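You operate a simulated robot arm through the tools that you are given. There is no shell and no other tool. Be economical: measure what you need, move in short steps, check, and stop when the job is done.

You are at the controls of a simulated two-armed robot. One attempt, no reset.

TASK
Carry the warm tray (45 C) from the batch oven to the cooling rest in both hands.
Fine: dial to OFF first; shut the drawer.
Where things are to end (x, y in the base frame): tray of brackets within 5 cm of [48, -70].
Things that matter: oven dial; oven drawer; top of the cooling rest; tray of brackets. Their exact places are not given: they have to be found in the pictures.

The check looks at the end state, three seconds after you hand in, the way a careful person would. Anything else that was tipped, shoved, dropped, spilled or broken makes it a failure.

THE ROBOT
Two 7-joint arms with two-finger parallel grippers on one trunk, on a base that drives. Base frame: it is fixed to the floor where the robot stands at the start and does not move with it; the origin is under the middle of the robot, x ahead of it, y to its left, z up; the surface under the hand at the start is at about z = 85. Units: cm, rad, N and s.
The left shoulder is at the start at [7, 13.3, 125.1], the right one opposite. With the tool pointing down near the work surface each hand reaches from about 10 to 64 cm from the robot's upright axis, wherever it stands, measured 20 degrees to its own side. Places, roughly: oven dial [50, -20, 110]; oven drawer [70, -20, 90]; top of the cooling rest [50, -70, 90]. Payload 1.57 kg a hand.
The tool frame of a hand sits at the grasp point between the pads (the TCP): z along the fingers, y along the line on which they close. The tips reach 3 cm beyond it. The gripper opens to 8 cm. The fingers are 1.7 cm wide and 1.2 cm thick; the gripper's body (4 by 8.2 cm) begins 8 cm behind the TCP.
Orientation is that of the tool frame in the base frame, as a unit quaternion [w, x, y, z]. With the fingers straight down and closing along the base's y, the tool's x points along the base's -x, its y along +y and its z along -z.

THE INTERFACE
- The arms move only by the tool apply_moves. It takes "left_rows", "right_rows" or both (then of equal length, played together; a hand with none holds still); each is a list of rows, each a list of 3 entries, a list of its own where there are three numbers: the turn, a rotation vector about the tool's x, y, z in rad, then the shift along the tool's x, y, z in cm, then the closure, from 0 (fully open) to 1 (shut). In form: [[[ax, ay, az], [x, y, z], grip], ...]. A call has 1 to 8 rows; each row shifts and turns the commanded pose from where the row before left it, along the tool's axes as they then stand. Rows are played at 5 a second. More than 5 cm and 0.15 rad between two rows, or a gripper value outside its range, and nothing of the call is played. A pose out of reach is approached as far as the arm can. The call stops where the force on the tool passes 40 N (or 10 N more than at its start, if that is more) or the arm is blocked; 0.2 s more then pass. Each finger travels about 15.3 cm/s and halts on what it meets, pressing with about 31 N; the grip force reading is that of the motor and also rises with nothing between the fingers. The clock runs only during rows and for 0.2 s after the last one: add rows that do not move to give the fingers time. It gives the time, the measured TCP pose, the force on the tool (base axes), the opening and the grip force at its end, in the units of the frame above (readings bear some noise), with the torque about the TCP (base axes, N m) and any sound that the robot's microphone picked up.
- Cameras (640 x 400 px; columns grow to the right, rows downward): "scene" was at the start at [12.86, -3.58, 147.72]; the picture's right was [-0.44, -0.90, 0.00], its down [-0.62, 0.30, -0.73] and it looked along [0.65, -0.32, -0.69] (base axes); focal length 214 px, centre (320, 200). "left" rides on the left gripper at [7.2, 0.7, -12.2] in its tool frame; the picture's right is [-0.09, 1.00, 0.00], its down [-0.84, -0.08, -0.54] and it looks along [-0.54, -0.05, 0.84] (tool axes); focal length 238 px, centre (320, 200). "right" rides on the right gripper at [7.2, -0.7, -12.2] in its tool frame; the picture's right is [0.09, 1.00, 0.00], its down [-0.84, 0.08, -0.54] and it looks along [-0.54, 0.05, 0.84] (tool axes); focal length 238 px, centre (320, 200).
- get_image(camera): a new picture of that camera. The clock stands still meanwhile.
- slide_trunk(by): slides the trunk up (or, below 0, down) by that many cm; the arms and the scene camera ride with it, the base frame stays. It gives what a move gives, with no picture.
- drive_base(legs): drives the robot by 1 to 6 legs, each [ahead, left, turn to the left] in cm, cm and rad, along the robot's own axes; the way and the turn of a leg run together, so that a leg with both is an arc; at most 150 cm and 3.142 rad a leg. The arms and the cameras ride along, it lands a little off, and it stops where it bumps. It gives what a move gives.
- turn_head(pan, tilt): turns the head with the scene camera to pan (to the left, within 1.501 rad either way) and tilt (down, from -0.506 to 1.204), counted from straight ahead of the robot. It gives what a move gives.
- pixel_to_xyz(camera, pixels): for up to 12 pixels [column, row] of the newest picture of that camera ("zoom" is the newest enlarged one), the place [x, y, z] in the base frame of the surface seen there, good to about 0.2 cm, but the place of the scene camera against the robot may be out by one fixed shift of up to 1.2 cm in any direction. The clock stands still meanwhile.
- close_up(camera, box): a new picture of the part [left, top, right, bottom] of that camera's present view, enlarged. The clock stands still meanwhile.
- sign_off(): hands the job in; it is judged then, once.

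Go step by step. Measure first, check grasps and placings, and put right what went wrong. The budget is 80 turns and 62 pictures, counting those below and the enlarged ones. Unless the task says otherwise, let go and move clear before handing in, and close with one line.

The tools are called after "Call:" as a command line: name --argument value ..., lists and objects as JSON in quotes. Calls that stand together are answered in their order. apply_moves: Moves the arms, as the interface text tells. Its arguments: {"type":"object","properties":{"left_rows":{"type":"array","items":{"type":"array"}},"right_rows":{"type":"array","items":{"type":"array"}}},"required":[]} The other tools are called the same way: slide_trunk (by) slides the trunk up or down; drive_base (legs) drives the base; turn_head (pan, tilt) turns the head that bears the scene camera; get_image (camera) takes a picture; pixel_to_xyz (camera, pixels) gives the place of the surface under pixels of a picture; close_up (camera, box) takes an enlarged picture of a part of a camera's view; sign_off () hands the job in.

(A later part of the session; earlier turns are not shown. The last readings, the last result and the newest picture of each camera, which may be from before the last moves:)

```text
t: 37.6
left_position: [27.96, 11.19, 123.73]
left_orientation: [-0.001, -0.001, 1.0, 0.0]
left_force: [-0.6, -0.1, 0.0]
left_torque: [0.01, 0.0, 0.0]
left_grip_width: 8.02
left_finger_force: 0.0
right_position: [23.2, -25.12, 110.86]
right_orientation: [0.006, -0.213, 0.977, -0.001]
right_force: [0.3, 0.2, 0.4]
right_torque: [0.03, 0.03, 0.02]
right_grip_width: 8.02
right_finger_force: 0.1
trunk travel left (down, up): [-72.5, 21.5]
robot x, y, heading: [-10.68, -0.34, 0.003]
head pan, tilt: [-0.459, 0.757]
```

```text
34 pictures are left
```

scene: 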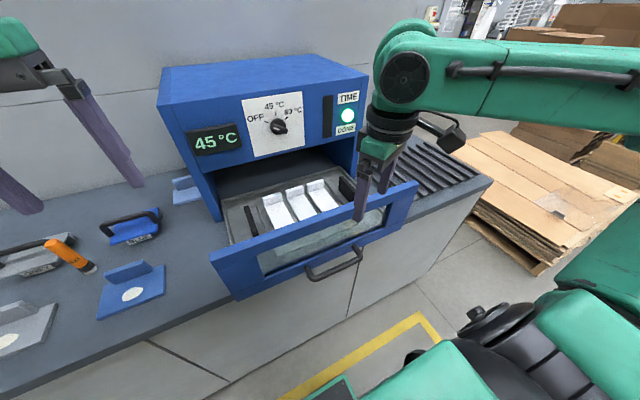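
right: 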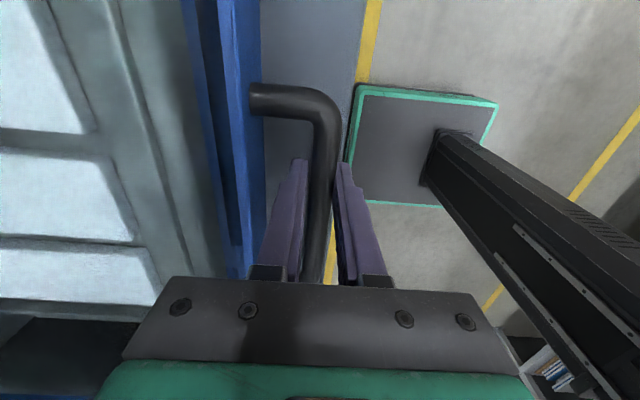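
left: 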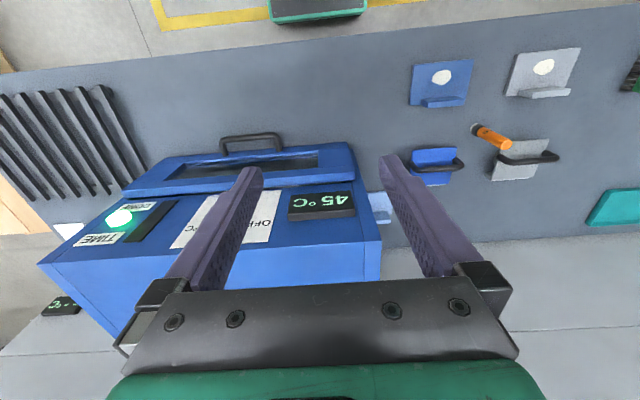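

The drawer is fully exposed and the arm is clear. I'll finish the roll, then drive ahead 6 cm and right 19.4 cm so that the robot is centred on the tray.

Call:
apply_moves --right_rows '[[[0, 0, 0.1428], [0, 0, 0], 0], [[0, 0, 0.1428], [0, 0, 0], 0], [[0, 0, 0.143], [0, 0, 0], 0]]'

Call:
drive_base --legs '[[0, -19.4, 0], [6, 0, 0]]'

Call:
turn_head --pan 0.0 --tilt 0.8

Call:
get_image --camera "scene"

Call:
get_image --camera "right"

Call:
get_image --camera "left"

```text
t: 38.4
left_position: [27.98, 11.21, 123.7]
left_orientation: [0.001, 0.0, 1.0, -0.001]
left_force: [0.1, -0.2, 0.2]
left_torque: [0.01, -0.03, 0.0]
left_grip_width: 8.01
left_finger_force: 0.0
right_position: [23.21, -25.16, 110.76]
right_orientation: [0.006, 0.0, 1.0, 0.0]
right_force: [0.5, 0.6, -0.4]
right_torque: [0.01, 0.0, 0.02]
right_grip_width: 8.02
right_finger_force: 0.0
trunk travel left (down, up): [-72.5, 21.5]
robot x, y, heading: [-10.66, -0.19, -0.0]
head pan, tilt: [-0.459, 0.757]
```

```text
t: 40.5
left_position: [33.35, -8.08, 124.01]
left_orientation: [0.002, -0.001, 1.0, 0.0]
left_force: [-1.0, 0.5, -0.7]
left_torque: [-0.02, -0.01, -0.05]
left_grip_width: 8.02
left_finger_force: 0.0
right_position: [28.6, -44.38, 110.82]
right_orientation: [0.01, -0.002, 1.0, 0.0]
right_force: [-0.5, 0.4, 0.1]
right_torque: [-0.01, 0.0, -0.02]
right_grip_width: 8.01
right_finger_force: 0.1
trunk travel left (down, up): [-72.5, 21.5]
robot x, y, heading: [-5.2, -19.37, 0.002]
head pan, tilt: [-0.459, 0.757]
```

```text
t: 41.4
left_position: [33.86, -8.25, 123.66]
left_orientation: [0.0, -0.001, 1.0, -0.001]
left_force: [0.0, -0.6, 0.1]
left_torque: [0.0, -0.02, -0.01]
left_grip_width: 7.97
left_finger_force: 0.2
right_position: [29.16, -44.48, 110.67]
right_orientation: [0.006, -0.002, 1.0, 0.0]
right_force: [0.5, -0.5, -0.8]
right_torque: [-0.02, -0.06, 0.0]
right_grip_width: 8.01
right_finger_force: 0.0
trunk travel left (down, up): [-72.5, 21.5]
robot x, y, heading: [-5.04, -19.39, -0.002]
head pan, tilt: [0.0, 0.799]
```

```text
33 pictures are left
```

scene: 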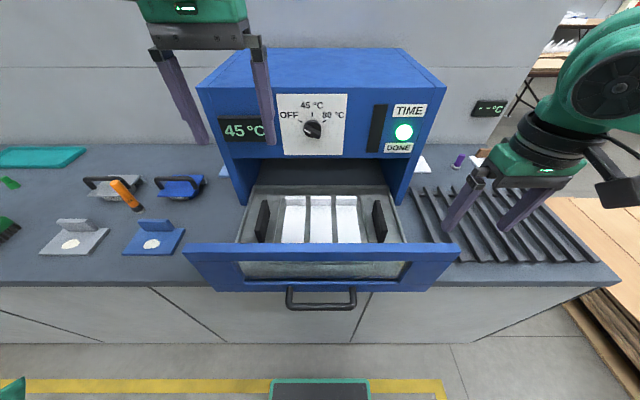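

```text
32 pictures are left
```

right: 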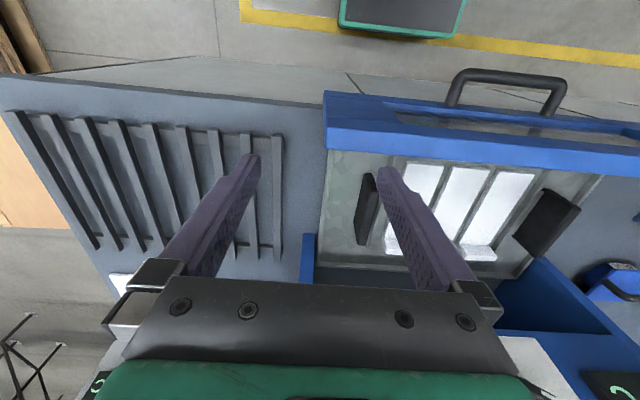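

```text
31 pictures are left
```

left: 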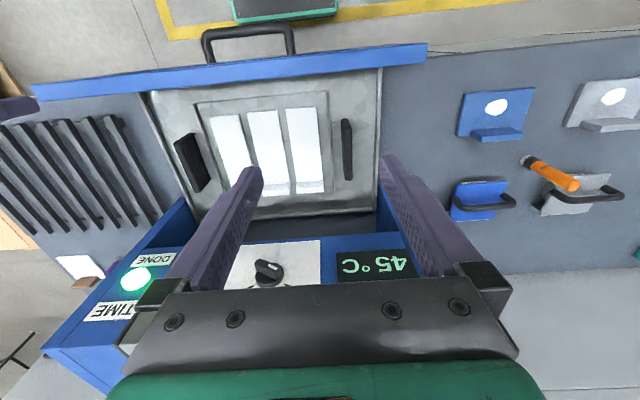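

The tray is fully exposed, with handles at (262,222) and (380,220) in the scene. I'll measure the handles with both hand cameras, and the rest too.

Call:
pixel_to_xyz --camera "left" --pixels '[[345, 122], [347, 150], [348, 178], [342, 150], [351, 150], [210, 110], [300, 200], [180, 165], [325, 150], [365, 150], [290, 212], [250, 75]]'

Call:
pixel_to_xyz --camera "right" --pixels '[[371, 178], [366, 210], [362, 243], [362, 210], [371, 210], [350, 210], [390, 165], [440, 110], [40, 150], [130, 180], [230, 180], [280, 190]]'

Call:
pixel_to_xyz --camera "scene" --pixels '[[262, 205], [262, 240], [380, 205], [380, 240], [430, 215], [460, 255], [480, 195], [590, 255], [520, 225], [320, 248], [245, 240], [400, 240]]'

```text
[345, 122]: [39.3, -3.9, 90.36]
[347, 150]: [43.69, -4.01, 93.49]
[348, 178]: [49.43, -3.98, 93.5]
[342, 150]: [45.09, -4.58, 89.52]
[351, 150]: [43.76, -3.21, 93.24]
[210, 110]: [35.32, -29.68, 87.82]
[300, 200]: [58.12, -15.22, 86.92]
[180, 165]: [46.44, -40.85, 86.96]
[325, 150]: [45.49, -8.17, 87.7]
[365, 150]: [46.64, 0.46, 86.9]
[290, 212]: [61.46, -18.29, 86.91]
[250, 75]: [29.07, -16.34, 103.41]
```

```text
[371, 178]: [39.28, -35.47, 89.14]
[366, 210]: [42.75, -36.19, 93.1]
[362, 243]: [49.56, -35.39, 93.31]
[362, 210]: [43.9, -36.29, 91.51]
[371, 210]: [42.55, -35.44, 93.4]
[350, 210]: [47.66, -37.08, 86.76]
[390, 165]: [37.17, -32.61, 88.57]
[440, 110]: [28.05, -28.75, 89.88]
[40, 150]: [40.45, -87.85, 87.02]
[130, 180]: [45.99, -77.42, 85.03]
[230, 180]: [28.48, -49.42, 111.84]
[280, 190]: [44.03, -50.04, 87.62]
```

```text
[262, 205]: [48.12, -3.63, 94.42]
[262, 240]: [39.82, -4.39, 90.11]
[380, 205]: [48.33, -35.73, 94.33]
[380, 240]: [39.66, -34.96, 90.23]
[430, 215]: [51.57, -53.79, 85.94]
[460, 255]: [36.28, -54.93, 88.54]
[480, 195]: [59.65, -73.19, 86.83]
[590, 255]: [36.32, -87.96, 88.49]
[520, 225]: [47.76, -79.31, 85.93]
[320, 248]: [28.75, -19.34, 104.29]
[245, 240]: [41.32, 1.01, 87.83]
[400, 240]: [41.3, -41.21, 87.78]
```

The handles lie along x 39.3–49.6 at y -3.95 and y -35.65, with tops at z 93.5. The tray's middle is (44.5, -19.8). I'll move both hands above the handle middles, to z 98.

Call:
apply_moves --right_rows '[[[0, 0, 0], [-3.83, 2.22, 0], 0.35], [[0, 0, 0], [-3.83, 2.22, 0], 0.35], [[0, 0, 0], [-3.83, 2.22, 0], 0.35], [[0, 0, 0], [-3.83, 2.22, 0], 0.35], [[0, 0, 0], [0, 0, 3.15], 0.35], [[0, 0, 0], [0, 0, 3.15], 0.35], [[0, 0, 0], [0, 0, 3.15], 0.35], [[0, 0, 0], [0, 0, 3.15], 0.35]]' --left_rows '[[[0, 0, 0], [-2.66, 1.09, 3.3], 0.35], [[0, 0, 0], [-2.66, 1.09, 3.3], 0.35], [[0, 0, 0], [-2.66, 1.09, 3.3], 0.35], [[0, 0, 0], [-2.66, 1.09, 3.3], 0.35], [[0, 0, 0], [0, 0, 3.12], 0.35], [[0, 0, 0], [0, 0, 3.12], 0.35], [[0, 0, 0], [0, 0, 3.12], 0.35], [[0, 0, 0], [0, 0, 3.12], 0.35]]'

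Call:
get_image --camera "right"

Call:
get_image --camera "left"

```text
t: 43.2
left_position: [44.7, -3.83, 98.07]
left_orientation: [0.001, -0.001, 1.0, 0.0]
left_force: [0.0, -0.2, -0.2]
left_torque: [0.0, -0.02, 0.01]
left_grip_width: 5.25
left_finger_force: 0.1
right_position: [44.77, -35.53, 98.4]
right_orientation: [0.007, -0.002, 1.0, -0.001]
right_force: [0.9, -0.2, -0.4]
right_torque: [-0.03, -0.01, 0.0]
right_grip_width: 5.21
right_finger_force: 0.0
trunk travel left (down, up): [-72.5, 21.5]
robot x, y, heading: [-4.77, -19.3, 0.0]
head pan, tilt: [0.0, 0.799]
```

```text
30 pictures are left
```

right: 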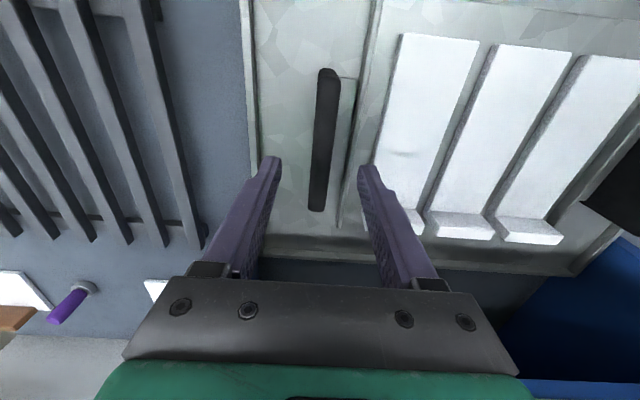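

```text
29 pictures are left
```

left: 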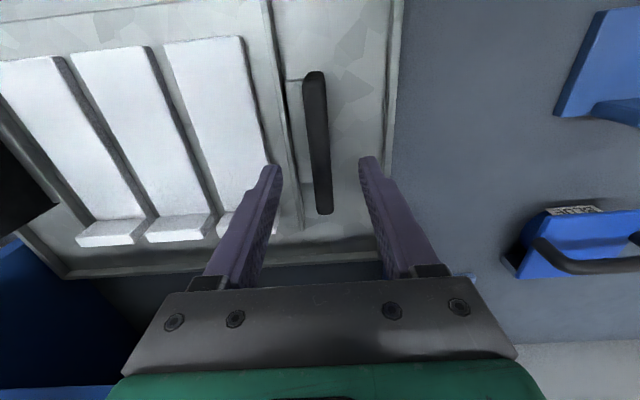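

Both bars sit between the fingers. I'll measure them once more before going down.

Call:
pixel_to_xyz --camera "right" --pixels '[[327, 80], [322, 140], [317, 205], [316, 140], [332, 140], [342, 220], [290, 150], [385, 200]]'

Call:
pixel_to_xyz --camera "left" --pixels '[[315, 80], [318, 140], [325, 205], [310, 140], [325, 140], [298, 200], [350, 150], [390, 130]]'

```text
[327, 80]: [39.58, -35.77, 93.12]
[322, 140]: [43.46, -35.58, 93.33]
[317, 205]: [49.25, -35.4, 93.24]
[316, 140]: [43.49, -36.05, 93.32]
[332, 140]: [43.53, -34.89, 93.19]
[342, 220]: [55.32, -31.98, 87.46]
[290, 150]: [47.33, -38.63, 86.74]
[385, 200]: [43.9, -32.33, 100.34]
```

```text
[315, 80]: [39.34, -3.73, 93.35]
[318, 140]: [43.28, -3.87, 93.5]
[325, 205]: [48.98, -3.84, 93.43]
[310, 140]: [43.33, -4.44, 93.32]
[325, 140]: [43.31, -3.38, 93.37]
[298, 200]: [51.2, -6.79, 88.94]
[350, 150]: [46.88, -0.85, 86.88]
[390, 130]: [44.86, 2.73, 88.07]
```

The bars are centred to within 1 mm. I'll go down to z 92.4 and close both hands.

Call:
apply_moves --right_rows '[[[0, 0, 0], [0, 0, 3], 0.35], [[0, 0, 0], [0, 0, 3], 0.35], [[0, 0, 0], [0, 0, 0], 0.35], [[0, 0, 0], [0, 0, 0], 0.7], [[0, 0, 0], [0, 0, 0], 0.95], [[0, 0, 0], [0, 0, 0], 0.95], [[0, 0, 0], [0, 0, 0], 0.95]]' --left_rows '[[[0, 0, 0], [0, 0, 2.8], 0.35], [[0, 0, 0], [0, 0, 2.9], 0.35], [[0, 0, 0], [0, 0, 0], 0.35], [[0, 0, 0], [0, 0, 0], 0.7], [[0, 0, 0], [0, 0, 0], 0.95], [[0, 0, 0], [0, 0, 0], 0.95], [[0, 0, 0], [0, 0, 0], 0.95]]'

```text
t: 44.8
left_position: [44.55, -3.87, 92.31]
left_orientation: [0.0, 0.0, 1.0, -0.001]
left_force: [0.3, -11.9, 1.1]
left_torque: [0.79, -0.12, 0.11]
left_grip_width: 1.64
left_finger_force: 31.3
right_position: [44.76, -35.54, 92.48]
right_orientation: [0.006, -0.001, 1.0, 0.0]
right_force: [-1.5, 15.4, -0.6]
right_torque: [-0.49, -0.31, -0.34]
right_grip_width: 1.59
right_finger_force: 30.7
trunk travel left (down, up): [-72.5, 21.5]
robot x, y, heading: [-4.82, -19.34, -0.001]
head pan, tilt: [0.0, 0.799]
```

Both bars are gripped (1.6 cm, 31 N). I'll ease the slight sideways pull and lift 3 cm with the trunk as a test.

Call:
apply_moves --right_rows '[[[0, 0, 0], [0, 0.1, 0], 0.95]]' --left_rows '[[[0, 0, 0], [0, -0.1, 0], 0.95]]'

Call:
slide_trunk --by 3

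Call:
get_image --camera "scene"

```text
t: 45.2
left_position: [44.58, -3.85, 92.34]
left_orientation: [0.0, 0.0, 1.0, 0.001]
left_force: [1.5, -7.2, 0.0]
left_torque: [-0.05, -0.8, -0.33]
left_grip_width: 1.59
left_finger_force: 30.8
right_position: [44.68, -35.44, 92.47]
right_orientation: [0.007, -0.002, 1.0, 0.0]
right_force: [-2.5, 8.5, 1.4]
right_torque: [0.18, 0.18, -0.13]
right_grip_width: 1.6
right_finger_force: 30.8
trunk travel left (down, up): [-72.5, 21.5]
robot x, y, heading: [-5.17, -19.29, 0.001]
head pan, tilt: [0.0, 0.799]
```

```text
t: 46.0
left_position: [44.37, -4.06, 95.82]
left_orientation: [0.004, -0.001, 1.0, 0.0]
left_force: [1.8, -2.3, 11.5]
left_torque: [0.02, 0.65, 0.01]
left_grip_width: 1.59
left_finger_force: 30.6
right_position: [44.53, -35.52, 95.75]
right_orientation: [0.009, -0.002, 1.0, 0.0]
right_force: [-1.9, -1.2, 14.7]
right_torque: [-0.07, 0.78, 0.04]
right_grip_width: 1.56
right_finger_force: 30.8
trunk travel left (down, up): [-75.5, 18.5]
robot x, y, heading: [-5.13, -19.2, -0.0]
head pan, tilt: [0.0, 0.799]
```

```text
28 pictures are left
```

scene: 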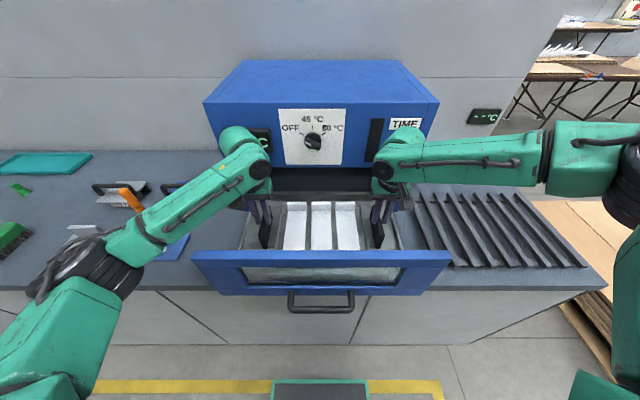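

The tray rises with 11.5 N and 14.7 N on the hands. Its back edge is near the oven front, so I'll move it 3 cm towards the robot before lifting on.

Call:
apply_moves --right_rows '[[[0, 0, 0], [1, 0, 0], 0.95], [[0, 0, 0], [1, 0, 0], 0.95], [[0, 0, 0], [1, 0, 0], 0.95], [[0, 0, 0], [0, 0, 0], 0.95]]' --left_rows '[[[0, 0, 0], [1, 0, 0], 0.95], [[0, 0, 0], [1, 0, 0], 0.95], [[0, 0, 0], [1, 0, 0], 0.95], [[0, 0, 0], [0, 0, 0], 0.95]]'

Call:
get_image --camera "left"

Call:
get_image --camera "scene"

```text
t: 47.0
left_position: [41.38, -3.79, 95.67]
left_orientation: [0.005, -0.001, 1.0, 0.0]
left_force: [11.8, 0.4, 27.8]
left_torque: [0.05, -0.93, 0.15]
left_grip_width: 1.6
left_finger_force: 31.1
right_position: [41.62, -35.42, 95.72]
right_orientation: [0.011, -0.001, 1.0, 0.001]
right_force: [11.3, -1.1, 33.0]
right_torque: [0.0, -0.74, 0.0]
right_grip_width: 1.56
right_finger_force: 30.6
trunk travel left (down, up): [-75.5, 18.5]
robot x, y, heading: [-5.14, -19.13, 0.001]
head pan, tilt: [0.0, 0.799]
```

```text
27 pictures are left
```

left: 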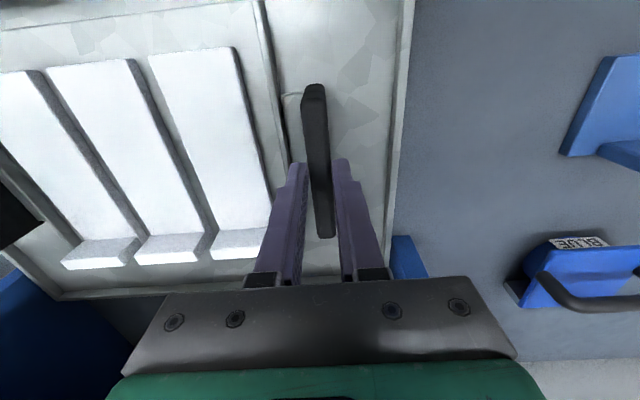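

```text
26 pictures are left
```

scene: 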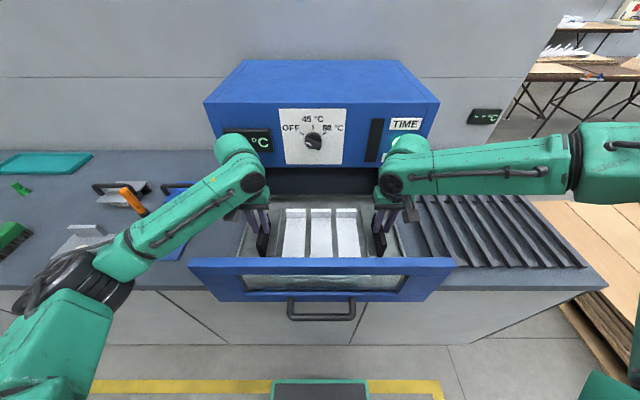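

The forces rose to 28 and 33 N upward and 11 N along +x, so something is catching. I'll measure which parts actually moved.

Call:
pixel_to_xyz --camera "left" --pixels '[[314, 100], [322, 225], [398, 130], [355, 110], [275, 60], [285, 170], [200, 130], [150, 280], [260, 280], [240, 245], [292, 95], [180, 30]]'

Call:
close_up --camera "scene" --box '[180, 170, 460, 330]'

Call:
pixel_to_xyz --camera "scene" --pixels '[[320, 265], [240, 290], [320, 310], [320, 240], [246, 240], [395, 240], [320, 201], [260, 200]]'

```text
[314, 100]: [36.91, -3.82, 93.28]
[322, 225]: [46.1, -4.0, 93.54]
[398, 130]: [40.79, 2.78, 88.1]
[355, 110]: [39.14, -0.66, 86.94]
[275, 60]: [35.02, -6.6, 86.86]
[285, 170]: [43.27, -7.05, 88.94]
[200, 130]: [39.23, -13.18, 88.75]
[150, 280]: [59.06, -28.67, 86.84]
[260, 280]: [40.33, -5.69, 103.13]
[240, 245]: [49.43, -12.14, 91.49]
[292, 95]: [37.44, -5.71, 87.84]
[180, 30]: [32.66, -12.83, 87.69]
```

```text
2.29 times, centred on (320, 250) of scene
```

zoom: 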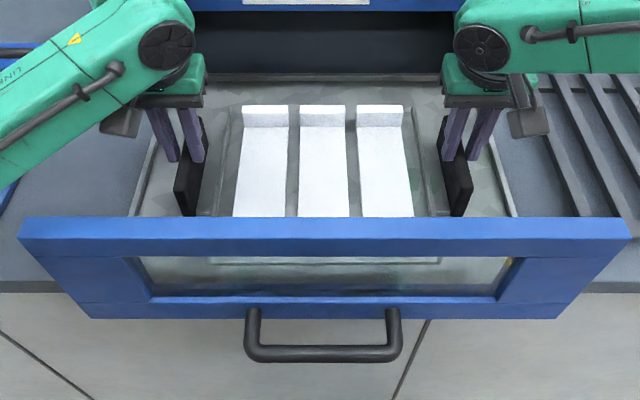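

```text
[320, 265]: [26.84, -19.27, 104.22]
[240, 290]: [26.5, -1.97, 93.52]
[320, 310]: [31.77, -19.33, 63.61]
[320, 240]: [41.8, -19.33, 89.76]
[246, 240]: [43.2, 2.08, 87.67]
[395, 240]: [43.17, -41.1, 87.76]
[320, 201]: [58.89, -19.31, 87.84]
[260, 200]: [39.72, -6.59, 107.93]
```

The handle tops are still at z 93.5, so the tray did not rise and the fingers slipped upwards on the bars. It only slid, taking the drawer 2 cm along. I'll open both hands and read the free forces.

Call:
apply_moves --right_rows '[[[0, 0, 0], [0, 0, 0], 0.95], [[0, 0, 0], [0, 0, 0], 0.95]]' --left_rows '[[[0, 0, 0], [0, 0, 0], 0.95], [[0, 0, 0], [0, 0, 0], 0.95]]'

Call:
apply_moves --right_rows '[[[0, 0, 0], [0, 0, 0], 0.4], [[0, 0, 0], [0, 0, 0], 0.4], [[0, 0, 0], [0, 0, 0], 0.4]]' --left_rows '[[[0, 0, 0], [0, 0, 0], 0.4], [[0, 0, 0], [0, 0, 0], 0.4], [[0, 0, 0], [0, 0, 0], 0.4]]'

Call:
get_image --camera "left"

Call:
pixel_to_xyz --camera "left" --pixels '[[314, 100], [317, 130], [320, 160], [322, 200], [322, 225], [285, 170], [200, 130], [398, 130]]'

```text
t: 47.6
left_position: [41.46, -3.84, 95.75]
left_orientation: [0.005, -0.002, 1.0, 0.0]
left_force: [10.1, 1.2, 32.2]
left_torque: [0.12, -0.44, 0.1]
left_grip_width: 1.56
left_finger_force: 31.1
right_position: [41.77, -35.37, 95.65]
right_orientation: [0.011, -0.002, 1.0, 0.0]
right_force: [14.2, -1.5, 32.8]
right_torque: [0.0, -0.1, 0.04]
right_grip_width: 1.59
right_finger_force: 31.5
trunk travel left (down, up): [-75.5, 18.5]
robot x, y, heading: [-4.94, -19.62, 0.004]
head pan, tilt: [0.0, 0.799]
```

```text
t: 48.4
left_position: [41.63, -4.08, 95.35]
left_orientation: [0.0, 0.0, 1.0, 0.0]
left_force: [-0.2, 0.4, -0.7]
left_torque: [0.0, 0.01, 0.03]
left_grip_width: 4.81
left_finger_force: 0.0
right_position: [41.74, -35.5, 95.27]
right_orientation: [0.006, -0.001, 1.0, 0.0]
right_force: [0.4, -1.0, 0.2]
right_torque: [-0.05, 0.01, 0.04]
right_grip_width: 4.81
right_finger_force: 0.1
trunk travel left (down, up): [-75.5, 18.5]
robot x, y, heading: [-5.39, -19.31, -0.004]
head pan, tilt: [0.0, 0.799]
```

```text
24 pictures are left
```

left: 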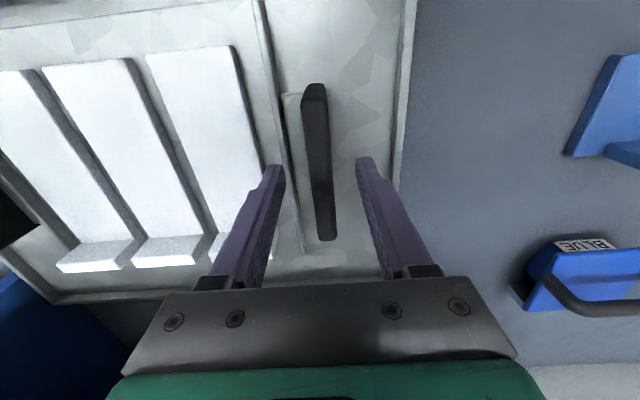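

```text
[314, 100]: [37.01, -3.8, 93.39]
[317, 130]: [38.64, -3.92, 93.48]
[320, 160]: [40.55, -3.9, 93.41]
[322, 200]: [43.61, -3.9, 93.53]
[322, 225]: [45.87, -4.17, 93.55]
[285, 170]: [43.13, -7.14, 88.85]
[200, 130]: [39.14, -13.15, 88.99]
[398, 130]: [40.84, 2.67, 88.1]
```

Once released, the hands settled 0.4 cm lower and the forces vanished, so the quick trunk slide had slipped on the bars. I'll regrip deeper (z 91.2) and lift slowly with the arms while watching the forces.

Call:
apply_moves --right_rows '[[[0, 0, 0], [0, -0.1, 2], 0.4], [[0, 0, 0], [0, 0, 2.1], 0.4], [[0, 0, 0], [0, 0, 0], 0.6], [[0, 0, 0], [0, 0, 0], 0.8], [[0, 0, 0], [0, 0, 0], 1], [[0, 0, 0], [0, 0, 0], 1], [[0, 0, 0], [0, 0, 0], 1]]' --left_rows '[[[0, 0, 0], [0, 0.05, 2], 0.4], [[0, 0, 0], [0, 0, 2.1], 0.4], [[0, 0, 0], [0, 0, 0], 0.6], [[0, 0, 0], [0, 0, 0], 0.8], [[0, 0, 0], [0, 0, 0], 1], [[0, 0, 0], [0, 0, 0], 1], [[0, 0, 0], [0, 0, 0], 1]]'

Call:
apply_moves --right_rows '[[[0, 0, 0], [0, 0, -0.3], 1], [[0, 0, 0], [0, 0, -0.3], 1], [[0, 0, 0], [0, 0, -0.3], 1], [[0, 0, 0], [0, 0, 0], 1]]' --left_rows '[[[0, 0, 0], [0, 0, -0.3], 1], [[0, 0, 0], [0, 0, -0.3], 1], [[0, 0, 0], [0, 0, -0.3], 1], [[0, 0, 0], [0, 0, 0], 1]]'

Call:
get_image --camera "left"

Call:
pixel_to_xyz --camera "left" --pixels '[[316, 100], [318, 130], [285, 170], [200, 130], [240, 130], [398, 130], [150, 130], [355, 130]]'

```text
t: 49.8
left_position: [41.5, -3.8, 91.75]
left_orientation: [0.008, -0.001, 1.0, 0.0]
left_force: [3.7, 1.1, 18.5]
left_torque: [0.74, 1.05, 0.24]
left_grip_width: 1.6
left_finger_force: 31.0
right_position: [41.75, -35.49, 91.86]
right_orientation: [0.014, -0.003, 1.0, 0.001]
right_force: [-3.6, -1.7, 29.5]
right_torque: [-0.78, 1.35, -0.02]
right_grip_width: 1.61
right_finger_force: 31.1
trunk travel left (down, up): [-75.5, 18.5]
robot x, y, heading: [-5.09, -19.14, 0.005]
head pan, tilt: [0.0, 0.799]
stopped in row 7 (left hand): the force on the tool passed its limit at 41 N (the readings are from after the stop); the commanded pose is now the measured one
```

```text
t: 50.8
left_position: [41.97, -3.88, 92.09]
left_orientation: [0.002, 0.001, 1.0, 0.0]
left_force: [1.1, -5.0, -11.0]
left_torque: [0.93, 0.24, 0.42]
left_grip_width: 1.6
left_finger_force: 30.4
right_position: [42.14, -35.47, 92.13]
right_orientation: [0.008, -0.002, 1.0, 0.003]
right_force: [-0.7, 5.4, -8.1]
right_torque: [-0.59, 0.03, 0.02]
right_grip_width: 1.57
right_finger_force: 31.2
trunk travel left (down, up): [-75.5, 18.5]
robot x, y, heading: [-5.0, -19.13, -0.003]
head pan, tilt: [0.0, 0.799]
```

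```text
23 pictures are left
```

left: 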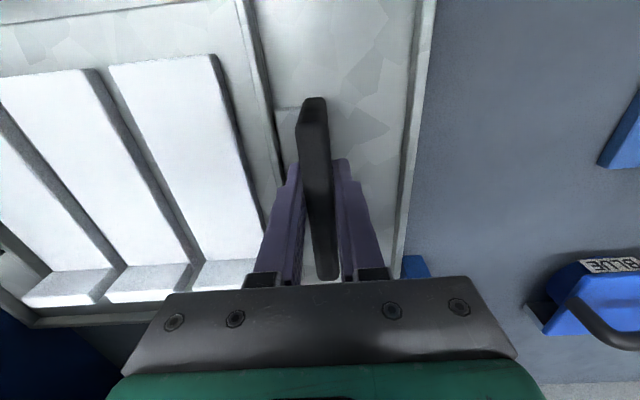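

```text
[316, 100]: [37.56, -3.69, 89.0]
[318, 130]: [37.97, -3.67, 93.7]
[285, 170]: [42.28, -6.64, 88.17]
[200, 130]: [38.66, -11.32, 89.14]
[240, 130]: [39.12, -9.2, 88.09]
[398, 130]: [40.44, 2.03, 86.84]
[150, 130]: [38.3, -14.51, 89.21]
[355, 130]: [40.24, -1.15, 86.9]
```

Now the hands carry weight (-11 N and -8 N), and the handle and brackets have risen about 0.2 cm. I'll continue the slow lift by 3 cm.

Call:
apply_moves --right_rows '[[[0, 0, 0], [0, 0, -0.4], 1], [[0, 0, 0], [0, 0, -0.4], 1], [[0, 0, 0], [0, 0, -0.5], 1], [[0, 0, 0], [0, 0, -0.5], 1], [[0, 0, 0], [0, 0, -0.6], 1], [[0, 0, 0], [0, 0, -0.6], 1], [[0, 0, 0], [0, 0, 0], 1]]' --left_rows '[[[0, 0, 0], [0, 0, -0.4], 1], [[0, 0, 0], [0, 0, -0.4], 1], [[0, 0, 0], [0, 0, -0.5], 1], [[0, 0, 0], [0, 0, -0.5], 1], [[0, 0, 0], [0, 0, -0.6], 1], [[0, 0, 0], [0, 0, -0.6], 1], [[0, 0, 0], [0, 0, 0], 1]]'

Call:
get_image --camera "left"

Call:
pixel_to_xyz --camera "left" --pixels '[[316, 115], [318, 130], [285, 170], [200, 130], [240, 130], [398, 130], [150, 130], [355, 130]]'

```text
t: 52.4
left_position: [41.91, -3.85, 95.08]
left_orientation: [0.003, -0.001, 1.0, -0.001]
left_force: [2.0, -6.7, -8.8]
left_torque: [0.76, 0.53, 0.45]
left_grip_width: 1.62
left_finger_force: 30.7
right_position: [42.1, -35.44, 95.19]
right_orientation: [0.008, -0.002, 1.0, 0.002]
right_force: [-1.8, 6.4, -9.7]
right_torque: [-0.85, -0.26, 0.05]
right_grip_width: 1.58
right_finger_force: 31.5
trunk travel left (down, up): [-75.5, 18.5]
robot x, y, heading: [-5.03, -19.72, 0.001]
head pan, tilt: [0.0, 0.799]
```

```text
22 pictures are left
```

left: 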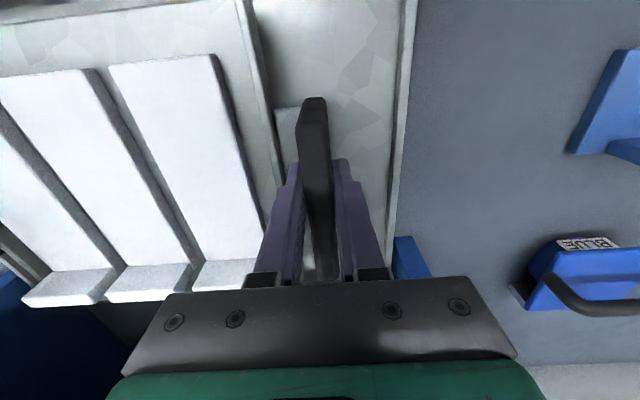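

```text
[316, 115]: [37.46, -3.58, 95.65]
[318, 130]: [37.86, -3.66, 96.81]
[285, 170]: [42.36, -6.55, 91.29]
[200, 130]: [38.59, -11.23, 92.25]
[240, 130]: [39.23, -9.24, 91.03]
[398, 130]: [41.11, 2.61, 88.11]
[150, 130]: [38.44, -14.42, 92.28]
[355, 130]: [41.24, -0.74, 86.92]
```

The tray is clearly lifted: the brackets are at z 92.25, up 3.1 cm, and each hand carries about 9 N. I'll raise it further with the arms until it clears the drawer front (top z 103.4).

Call:
apply_moves --right_rows '[[[0, 0, 0], [0, 0, -0.8], 1], [[0, 0, 0], [0, 0, -1], 1], [[0, 0, 0], [0, 0, -1], 1], [[0, 0, 0], [0, 0, -1], 1], [[0, 0, 0], [0, 0, -1], 1], [[0, 0, 0], [0, 0, -1], 1], [[0, 0, 0], [0, 0, -1], 1], [[0, 0, 0], [0, 0, -1], 1]]' --left_rows '[[[0, 0, 0], [0, 0, -0.8], 1], [[0, 0, 0], [0, 0, -1], 1], [[0, 0, 0], [0, 0, -1], 1], [[0, 0, 0], [0, 0, -1], 1], [[0, 0, 0], [0, 0, -1], 1], [[0, 0, 0], [0, 0, -1], 1], [[0, 0, 0], [0, 0, -1], 1], [[0, 0, 0], [0, 0, -1], 1]]'

Call:
apply_moves --right_rows '[[[0, 0, 0], [0, 0, -1], 1], [[0, 0, 0], [0, 0, -1.1], 1], [[0, 0, 0], [0, 0, -1.1], 1], [[0, 0, 0], [0, 0, -1.1], 1], [[0, 0, 0], [0, 0, -1.1], 1], [[0, 0, 0], [0, 0, -1.1], 1], [[0, 0, 0], [0, 0, -1.1], 1], [[0, 0, 0], [0, 0, -1], 1]]' --left_rows '[[[0, 0, 0], [0, 0, -1], 1], [[0, 0, 0], [0, 0, -1.1], 1], [[0, 0, 0], [0, 0, -1.1], 1], [[0, 0, 0], [0, 0, -1.1], 1], [[0, 0, 0], [0, 0, -1.1], 1], [[0, 0, 0], [0, 0, -1.1], 1], [[0, 0, 0], [0, 0, -1.1], 1], [[0, 0, 0], [0, 0, -1], 1]]'

Call:
get_image --camera "scene"

```text
t: 54.2
left_position: [41.72, -3.86, 103.09]
left_orientation: [0.002, 0.0, 1.0, -0.002]
left_force: [-1.4, -9.9, -10.0]
left_torque: [1.06, 0.35, 0.0]
left_grip_width: 1.56
left_finger_force: 30.7
right_position: [41.95, -35.46, 103.0]
right_orientation: [0.009, -0.002, 1.0, 0.001]
right_force: [0.9, 9.7, -9.2]
right_torque: [-0.94, -0.06, -0.42]
right_grip_width: 1.57
right_finger_force: 31.4
trunk travel left (down, up): [-75.5, 18.5]
robot x, y, heading: [-4.73, -19.32, 0.0]
head pan, tilt: [0.0, 0.799]
```

```text
t: 56.0
left_position: [41.77, -3.93, 111.64]
left_orientation: [0.002, 0.0, 1.0, -0.002]
left_force: [-3.4, -17.1, -9.2]
left_torque: [0.83, -0.13, -0.34]
left_grip_width: 1.59
left_finger_force: 31.2
right_position: [41.81, -35.4, 111.56]
right_orientation: [0.009, -0.003, 1.0, 0.002]
right_force: [3.1, 17.1, -8.4]
right_torque: [-0.67, 0.41, -0.74]
right_grip_width: 1.6
right_finger_force: 30.7
trunk travel left (down, up): [-75.5, 18.5]
robot x, y, heading: [-4.98, -19.22, -0.002]
head pan, tilt: [0.0, 0.799]
```

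```text
21 pictures are left
```

scene: 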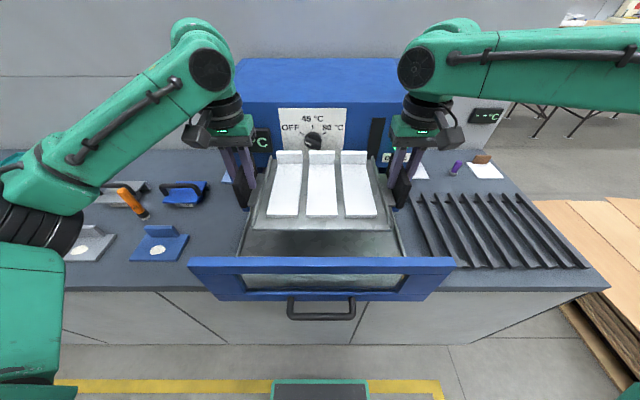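

The tray hangs level, well above the drawer front. The hands pull sideways with 17 N, so I'll ease them together a little. I'll also measure the pallet near the drive path.

Call:
apply_moves --right_rows '[[[0, 0, 0], [0, 0.12, 0], 1], [[0, 0, 0], [0, 0.12, 0], 1], [[0, 0, 0], [0, 0, 0], 1]]' --left_rows '[[[0, 0, 0], [0, -0.12, 0], 1], [[0, 0, 0], [0, -0.12, 0], 1], [[0, 0, 0], [0, 0, 0], 1]]'

Call:
pixel_to_xyz --camera "scene" --pixels '[[570, 220], [625, 360], [575, 305], [635, 260], [600, 290], [320, 228], [256, 226], [390, 228], [277, 158], [368, 158], [370, 388], [320, 388]]'

```text
t: 56.8
left_position: [41.88, -3.83, 111.63]
left_orientation: [0.001, -0.003, 1.0, 0.001]
left_force: [-3.0, 16.3, -9.6]
left_torque: [-0.37, 0.06, -0.58]
left_grip_width: 1.61
left_finger_force: 31.1
right_position: [41.86, -35.44, 111.49]
right_orientation: [0.008, 0.0, 1.0, 0.0]
right_force: [3.3, -15.8, -8.4]
right_torque: [0.6, 0.18, -0.45]
right_grip_width: 1.59
right_finger_force: 31.4
trunk travel left (down, up): [-75.5, 18.5]
robot x, y, heading: [-5.24, -19.54, -0.004]
head pan, tilt: [0.0, 0.799]
```

```text
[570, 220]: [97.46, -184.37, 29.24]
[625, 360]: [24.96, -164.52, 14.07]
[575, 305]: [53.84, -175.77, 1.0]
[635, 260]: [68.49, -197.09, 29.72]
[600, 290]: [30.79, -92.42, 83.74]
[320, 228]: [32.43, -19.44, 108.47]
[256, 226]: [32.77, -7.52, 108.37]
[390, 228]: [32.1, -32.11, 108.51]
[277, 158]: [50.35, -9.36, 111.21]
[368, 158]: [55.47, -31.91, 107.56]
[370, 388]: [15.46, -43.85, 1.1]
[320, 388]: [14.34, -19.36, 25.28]
```

I overcorrected slightly, so I'll give back half. The pallet is far away (y < -160). Then I'll drive back 8 cm and check.

Call:
apply_moves --right_rows '[[[0, 0, 0], [0, -0.12, 0], 1], [[0, 0, 0], [0, 0, 0], 1]]' --left_rows '[[[0, 0, 0], [0, 0.12, 0], 1], [[0, 0, 0], [0, 0, 0], 1]]'

Call:
drive_base --legs '[[-8, 0, 0]]'

Call:
get_image --camera "scene"

```text
t: 57.4
left_position: [41.81, -3.84, 111.56]
left_orientation: [0.001, -0.002, 1.0, 0.0]
left_force: [-3.2, 17.9, -8.5]
left_torque: [0.16, 0.25, -0.36]
left_grip_width: 1.57
left_finger_force: 30.5
right_position: [41.77, -35.49, 111.48]
right_orientation: [0.009, -0.003, 1.0, 0.0]
right_force: [4.1, -18.9, -9.1]
right_torque: [-0.26, 0.02, -0.54]
right_grip_width: 1.61
right_finger_force: 31.5
trunk travel left (down, up): [-75.5, 18.5]
robot x, y, heading: [-5.46, -19.44, 0.003]
head pan, tilt: [0.0, 0.799]
```

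```text
t: 58.5
left_position: [34.36, -4.01, 111.3]
left_orientation: [-0.002, -0.002, 1.0, 0.0]
left_force: [-1.6, 24.3, -9.3]
left_torque: [0.03, 0.05, -0.36]
left_grip_width: 1.6
left_finger_force: 30.9
right_position: [34.32, -35.51, 111.29]
right_orientation: [0.006, -0.002, 1.0, 0.001]
right_force: [2.7, -22.7, -10.6]
right_torque: [-0.04, 0.33, -0.41]
right_grip_width: 1.63
right_finger_force: 31.2
trunk travel left (down, up): [-75.5, 18.5]
robot x, y, heading: [-12.99, -19.36, -0.002]
head pan, tilt: [0.0, 0.799]
```

```text
20 pictures are left
```

scene: 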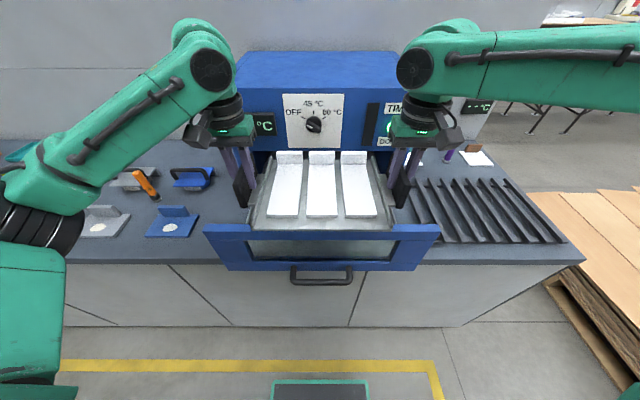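

The tray is held well and now clear of the oven front. I'll ease the hands outward 0.15 cm and drive 50 cm to the right.

Call:
apply_moves --right_rows '[[[0, 0, 0], [0, -0.15, 0], 1], [[0, 0, 0], [0, 0, 0], 1]]' --left_rows '[[[0, 0, 0], [0, 0.15, 0], 1], [[0, 0, 0], [0, 0, 0], 1]]'

Call:
drive_base --legs '[[0, -25, 0], [0, -25, 0]]'

Call:
get_image --camera "scene"

```text
t: 59.1
left_position: [34.06, -3.84, 111.45]
left_orientation: [0.0, 0.0, 1.0, 0.0]
left_force: [-0.7, -22.1, -10.9]
left_torque: [1.11, -0.19, -0.07]
left_grip_width: 1.59
left_finger_force: 31.2
right_position: [33.98, -35.46, 111.45]
right_orientation: [0.007, -0.004, 1.0, 0.003]
right_force: [2.5, 22.5, -9.2]
right_torque: [-0.8, 0.53, -0.6]
right_grip_width: 1.61
right_finger_force: 30.9
trunk travel left (down, up): [-75.5, 18.5]
robot x, y, heading: [-13.32, -19.14, 0.004]
head pan, tilt: [0.0, 0.799]
```

```text
t: 61.3
left_position: [33.86, -29.71, 111.36]
left_orientation: [-0.002, 0.0, 1.0, -0.002]
left_force: [-1.3, -2.7, -8.4]
left_torque: [0.74, -0.09, 0.11]
left_grip_width: 1.59
left_finger_force: 30.8
right_position: [33.86, -61.38, 111.4]
right_orientation: [0.006, -0.002, 1.0, 0.001]
right_force: [1.4, 3.2, -9.5]
right_torque: [-0.91, 0.35, -0.56]
right_grip_width: 1.61
right_finger_force: 31.7
trunk travel left (down, up): [-75.5, 18.5]
robot x, y, heading: [-13.09, -45.35, 0.003]
head pan, tilt: [0.0, 0.799]
stopped in leg 2: the force on the tool passed its limit at 41 N (the readings are from after the stop); the commanded pose is now the measured one
```

```text
19 pictures are left
```

scene: 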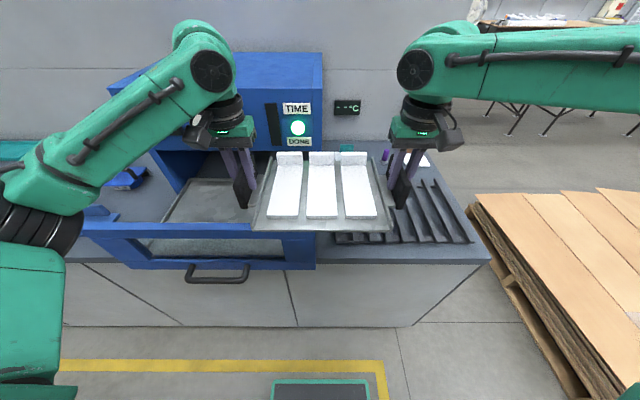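

The drive stopped halfway on a passing sideways force. The grip is intact and the forces are now relaxed (3 N). I'll carry on the remaining 24.5 cm right.

Call:
drive_base --legs '[[0, -12, 0], [0, -12.4, 0]]'

Call:
drive_base --legs '[[14, 0, 0]]'

Call:
get_image --camera "scene"

```text
t: 63.4
left_position: [33.86, -54.08, 111.43]
left_orientation: [0.0, 0.001, 1.0, -0.001]
left_force: [-1.8, -3.3, -10.7]
left_torque: [1.06, 0.15, -0.02]
left_grip_width: 1.57
left_finger_force: 31.0
right_position: [33.97, -85.59, 111.57]
right_orientation: [0.007, -0.003, 1.0, 0.003]
right_force: [2.0, 3.3, -9.6]
right_torque: [-0.88, 0.12, -0.46]
right_grip_width: 1.59
right_finger_force: 31.0
trunk travel left (down, up): [-75.5, 18.5]
robot x, y, heading: [-12.93, -70.16, 0.003]
head pan, tilt: [0.0, 0.799]
```

```text
t: 64.7
left_position: [47.49, -54.28, 111.54]
left_orientation: [0.0, 0.001, 1.0, -0.001]
left_force: [-1.1, -4.0, -8.9]
left_torque: [1.04, 0.17, 0.08]
left_grip_width: 1.61
left_finger_force: 30.8
right_position: [47.49, -85.92, 111.6]
right_orientation: [0.009, -0.002, 1.0, 0.003]
right_force: [0.9, 3.7, -9.1]
right_torque: [-1.03, 0.09, -0.45]
right_grip_width: 1.62
right_finger_force: 31.2
trunk travel left (down, up): [-75.5, 18.5]
robot x, y, heading: [0.39, -69.79, 0.0]
head pan, tilt: [0.0, 0.799]
```

```text
18 pictures are left
```

scene: 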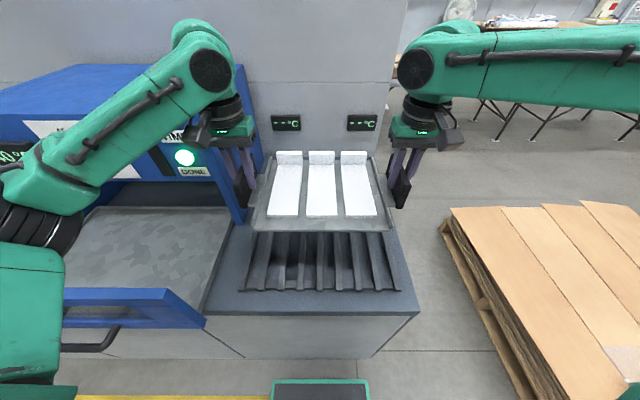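

The tray's middle is now over (47.6, -70.1). Before lowering, I'll check the left elbow's height over the open drawer (pixels (60,170), (40,240)).

Call:
pixel_to_xyz --camera "scene" --pixels '[[130, 130], [60, 175], [30, 190], [60, 240], [40, 300], [70, 210], [160, 295], [175, 325], [100, 340], [205, 323], [320, 290], [250, 290]]'

Call:
get_image --camera "left"

```text
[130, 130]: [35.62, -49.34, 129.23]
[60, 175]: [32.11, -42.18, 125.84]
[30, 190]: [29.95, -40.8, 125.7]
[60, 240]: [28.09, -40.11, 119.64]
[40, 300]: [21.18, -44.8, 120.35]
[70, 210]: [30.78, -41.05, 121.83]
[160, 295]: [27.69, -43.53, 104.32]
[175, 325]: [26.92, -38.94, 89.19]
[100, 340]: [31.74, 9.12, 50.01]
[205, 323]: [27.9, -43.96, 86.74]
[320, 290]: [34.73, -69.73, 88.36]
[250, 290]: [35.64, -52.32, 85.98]
```

```text
17 pictures are left
```

left: 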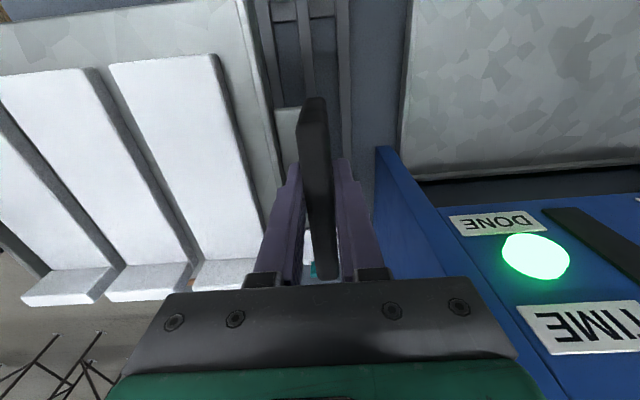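

The left elbow (surface about z 120, y -40) hangs over the open drawer door (top z 103, end y -43.5) and would hit it when lowering. I'll approach from the right with the robot turned 0.4 rad to the left, so first I counter-turn the tray by 0.4 rad in the hands.

Call:
drive_base --legs '[[-12, 0, 0]]'

Call:
apply_moves --left_rows '[[[0, 0, 0.05], [-0.79, -0.02, 0], 1], [[0, 0, 0.05], [-0.79, -0.02, 0], 1], [[0, 0, 0.05], [-0.79, -0.02, 0], 1], [[0, 0, 0], [0, 0, 0], 1]]' --right_rows '[[[0, 0, 0.05], [0.79, 0.02, 0], 1], [[0, 0, 0.05], [0.79, 0.02, 0], 1], [[0, 0, 0.05], [0.79, 0.02, 0], 1], [[0, 0, 0], [0, 0, 0], 1]]'

```text
t: 65.9
left_position: [36.02, -54.27, 111.4]
left_orientation: [-0.002, 0.002, 1.0, -0.001]
left_force: [-1.1, -3.2, -8.6]
left_torque: [0.97, 0.08, 0.01]
left_grip_width: 1.63
left_finger_force: 30.6
right_position: [36.02, -85.94, 111.29]
right_orientation: [0.007, -0.001, 1.0, 0.002]
right_force: [1.4, 2.3, -9.9]
right_torque: [-0.96, 0.15, -0.36]
right_grip_width: 1.61
right_finger_force: 30.9
trunk travel left (down, up): [-75.5, 18.5]
robot x, y, heading: [-10.99, -69.98, 0.002]
head pan, tilt: [0.0, 0.799]
```

```text
t: 66.9
left_position: [38.28, -54.5, 111.32]
left_orientation: [-0.001, 0.077, 0.997, 0.0]
left_force: [-1.8, -0.4, -8.2]
left_torque: [1.08, 0.2, -0.11]
left_grip_width: 1.6
left_finger_force: 30.9
right_position: [33.4, -85.68, 111.33]
right_orientation: [0.007, 0.073, 0.997, 0.003]
right_force: [2.2, 0.3, -9.8]
right_torque: [-1.17, 0.08, -0.45]
right_grip_width: 1.59
right_finger_force: 30.9
trunk travel left (down, up): [-75.5, 18.5]
robot x, y, heading: [-11.09, -69.29, 0.003]
head pan, tilt: [0.0, 0.799]
```

The turn goes cleanly and the forces stay under 3 N sideways. I'll do the remaining 0.25 rad.

Call:
apply_moves --left_rows '[[[0, 0, 0.05], [-0.79, -0.02, 0], 1], [[0, 0, 0.05], [-0.79, -0.02, 0], 1], [[0, 0, 0.05], [-0.79, -0.02, 0], 1], [[0, 0, 0.05], [-0.79, -0.02, 0], 1], [[0, 0, 0.05], [-0.79, -0.02, 0], 1], [[0, 0, 0], [0, 0, 0], 1]]' --right_rows '[[[0, 0, 0.05], [0.79, 0.02, 0], 1], [[0, 0, 0.05], [0.79, 0.02, 0], 1], [[0, 0, 0.05], [0.79, 0.02, 0], 1], [[0, 0, 0.05], [0.79, 0.02, 0], 1], [[0, 0, 0.05], [0.79, 0.02, 0], 1], [[0, 0, 0], [0, 0, 0], 1]]'

Call:
drive_base --legs '[[0, -18.6, 0], [0, 0, 0.2], [0, 0, 0.2]]'

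Call:
get_image --camera "scene"

```text
t: 68.3
left_position: [41.97, -55.64, 111.34]
left_orientation: [0.0, 0.201, 0.98, 0.0]
left_force: [-2.0, -2.7, -9.7]
left_torque: [1.31, 0.09, -0.1]
left_grip_width: 1.59
left_finger_force: 30.9
right_position: [29.67, -84.62, 111.34]
right_orientation: [0.007, 0.197, 0.98, 0.005]
right_force: [2.7, 4.3, -8.6]
right_torque: [-1.24, 0.2, -0.35]
right_grip_width: 1.62
right_finger_force: 31.4
trunk travel left (down, up): [-75.5, 18.5]
robot x, y, heading: [-10.83, -69.73, -0.0]
head pan, tilt: [0.0, 0.799]
```

```text
t: 71.4
left_position: [32.36, -54.96, 111.44]
left_orientation: [-0.001, 0.003, 1.0, -0.001]
left_force: [-1.8, -8.9, -9.7]
left_torque: [1.09, 0.24, -0.02]
left_grip_width: 1.6
left_finger_force: 30.3
right_position: [32.14, -86.56, 111.39]
right_orientation: [0.006, -0.002, 1.0, 0.006]
right_force: [2.0, 8.1, -9.6]
right_torque: [-1.23, -0.01, -0.35]
right_grip_width: 1.62
right_finger_force: 31.0
trunk travel left (down, up): [-75.5, 18.5]
robot x, y, heading: [-10.96, -88.6, 0.399]
head pan, tilt: [0.0, 0.799]
```

```text
16 pictures are left
```

scene: 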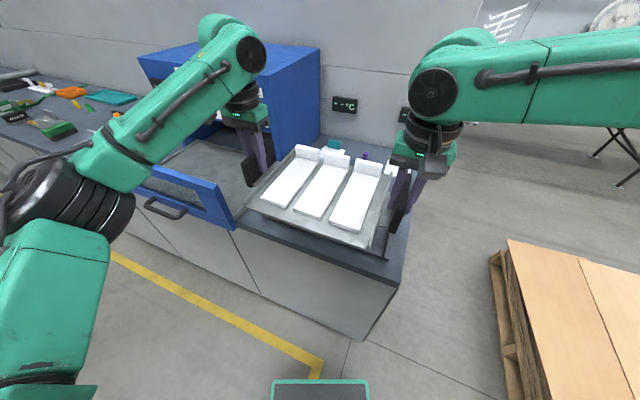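

The tray is axis-aligned again at (32.3, -70.8), with the robot turned 0.4 rad. I'll drive diagonally so that the tray lands over (46.8, -70), then check the elbow.

Call:
drive_base --legs '[[13.7, -5.0, 0]]'

Call:
get_image --camera "scene"

Call:
pixel_to_xyz --camera "scene" --pixels '[[110, 150], [60, 180], [110, 210], [130, 180], [40, 190], [80, 280], [170, 130], [190, 215], [230, 225], [300, 220], [340, 385], [20, 280]]'

```text
t: 72.7
left_position: [46.37, -54.3, 111.48]
left_orientation: [0.0, 0.003, 1.0, 0.0]
left_force: [-1.9, -5.2, -8.6]
left_torque: [1.07, 0.17, -0.13]
left_grip_width: 1.59
left_finger_force: 31.2
right_position: [46.44, -85.83, 111.45]
right_orientation: [0.007, -0.003, 1.0, 0.005]
right_force: [0.1, 5.5, -11.0]
right_torque: [-1.24, 0.08, -0.41]
right_grip_width: 1.6
right_finger_force: 31.3
trunk travel left (down, up): [-75.5, 18.5]
robot x, y, heading: [3.01, -87.87, 0.396]
head pan, tilt: [0.0, 0.799]
```

```text
15 pictures are left
```

scene: 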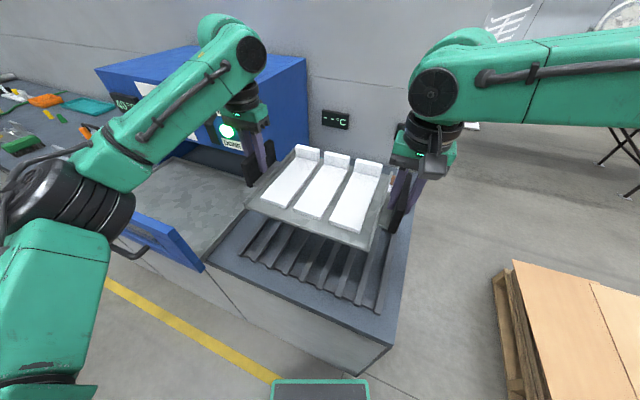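

```text
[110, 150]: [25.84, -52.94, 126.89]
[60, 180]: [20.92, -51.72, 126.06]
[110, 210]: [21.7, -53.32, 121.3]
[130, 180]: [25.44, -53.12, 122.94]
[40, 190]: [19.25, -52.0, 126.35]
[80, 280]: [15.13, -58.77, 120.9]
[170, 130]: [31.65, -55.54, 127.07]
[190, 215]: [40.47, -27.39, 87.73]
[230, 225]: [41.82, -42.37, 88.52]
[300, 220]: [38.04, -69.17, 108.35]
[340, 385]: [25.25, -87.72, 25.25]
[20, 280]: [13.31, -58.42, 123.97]
```

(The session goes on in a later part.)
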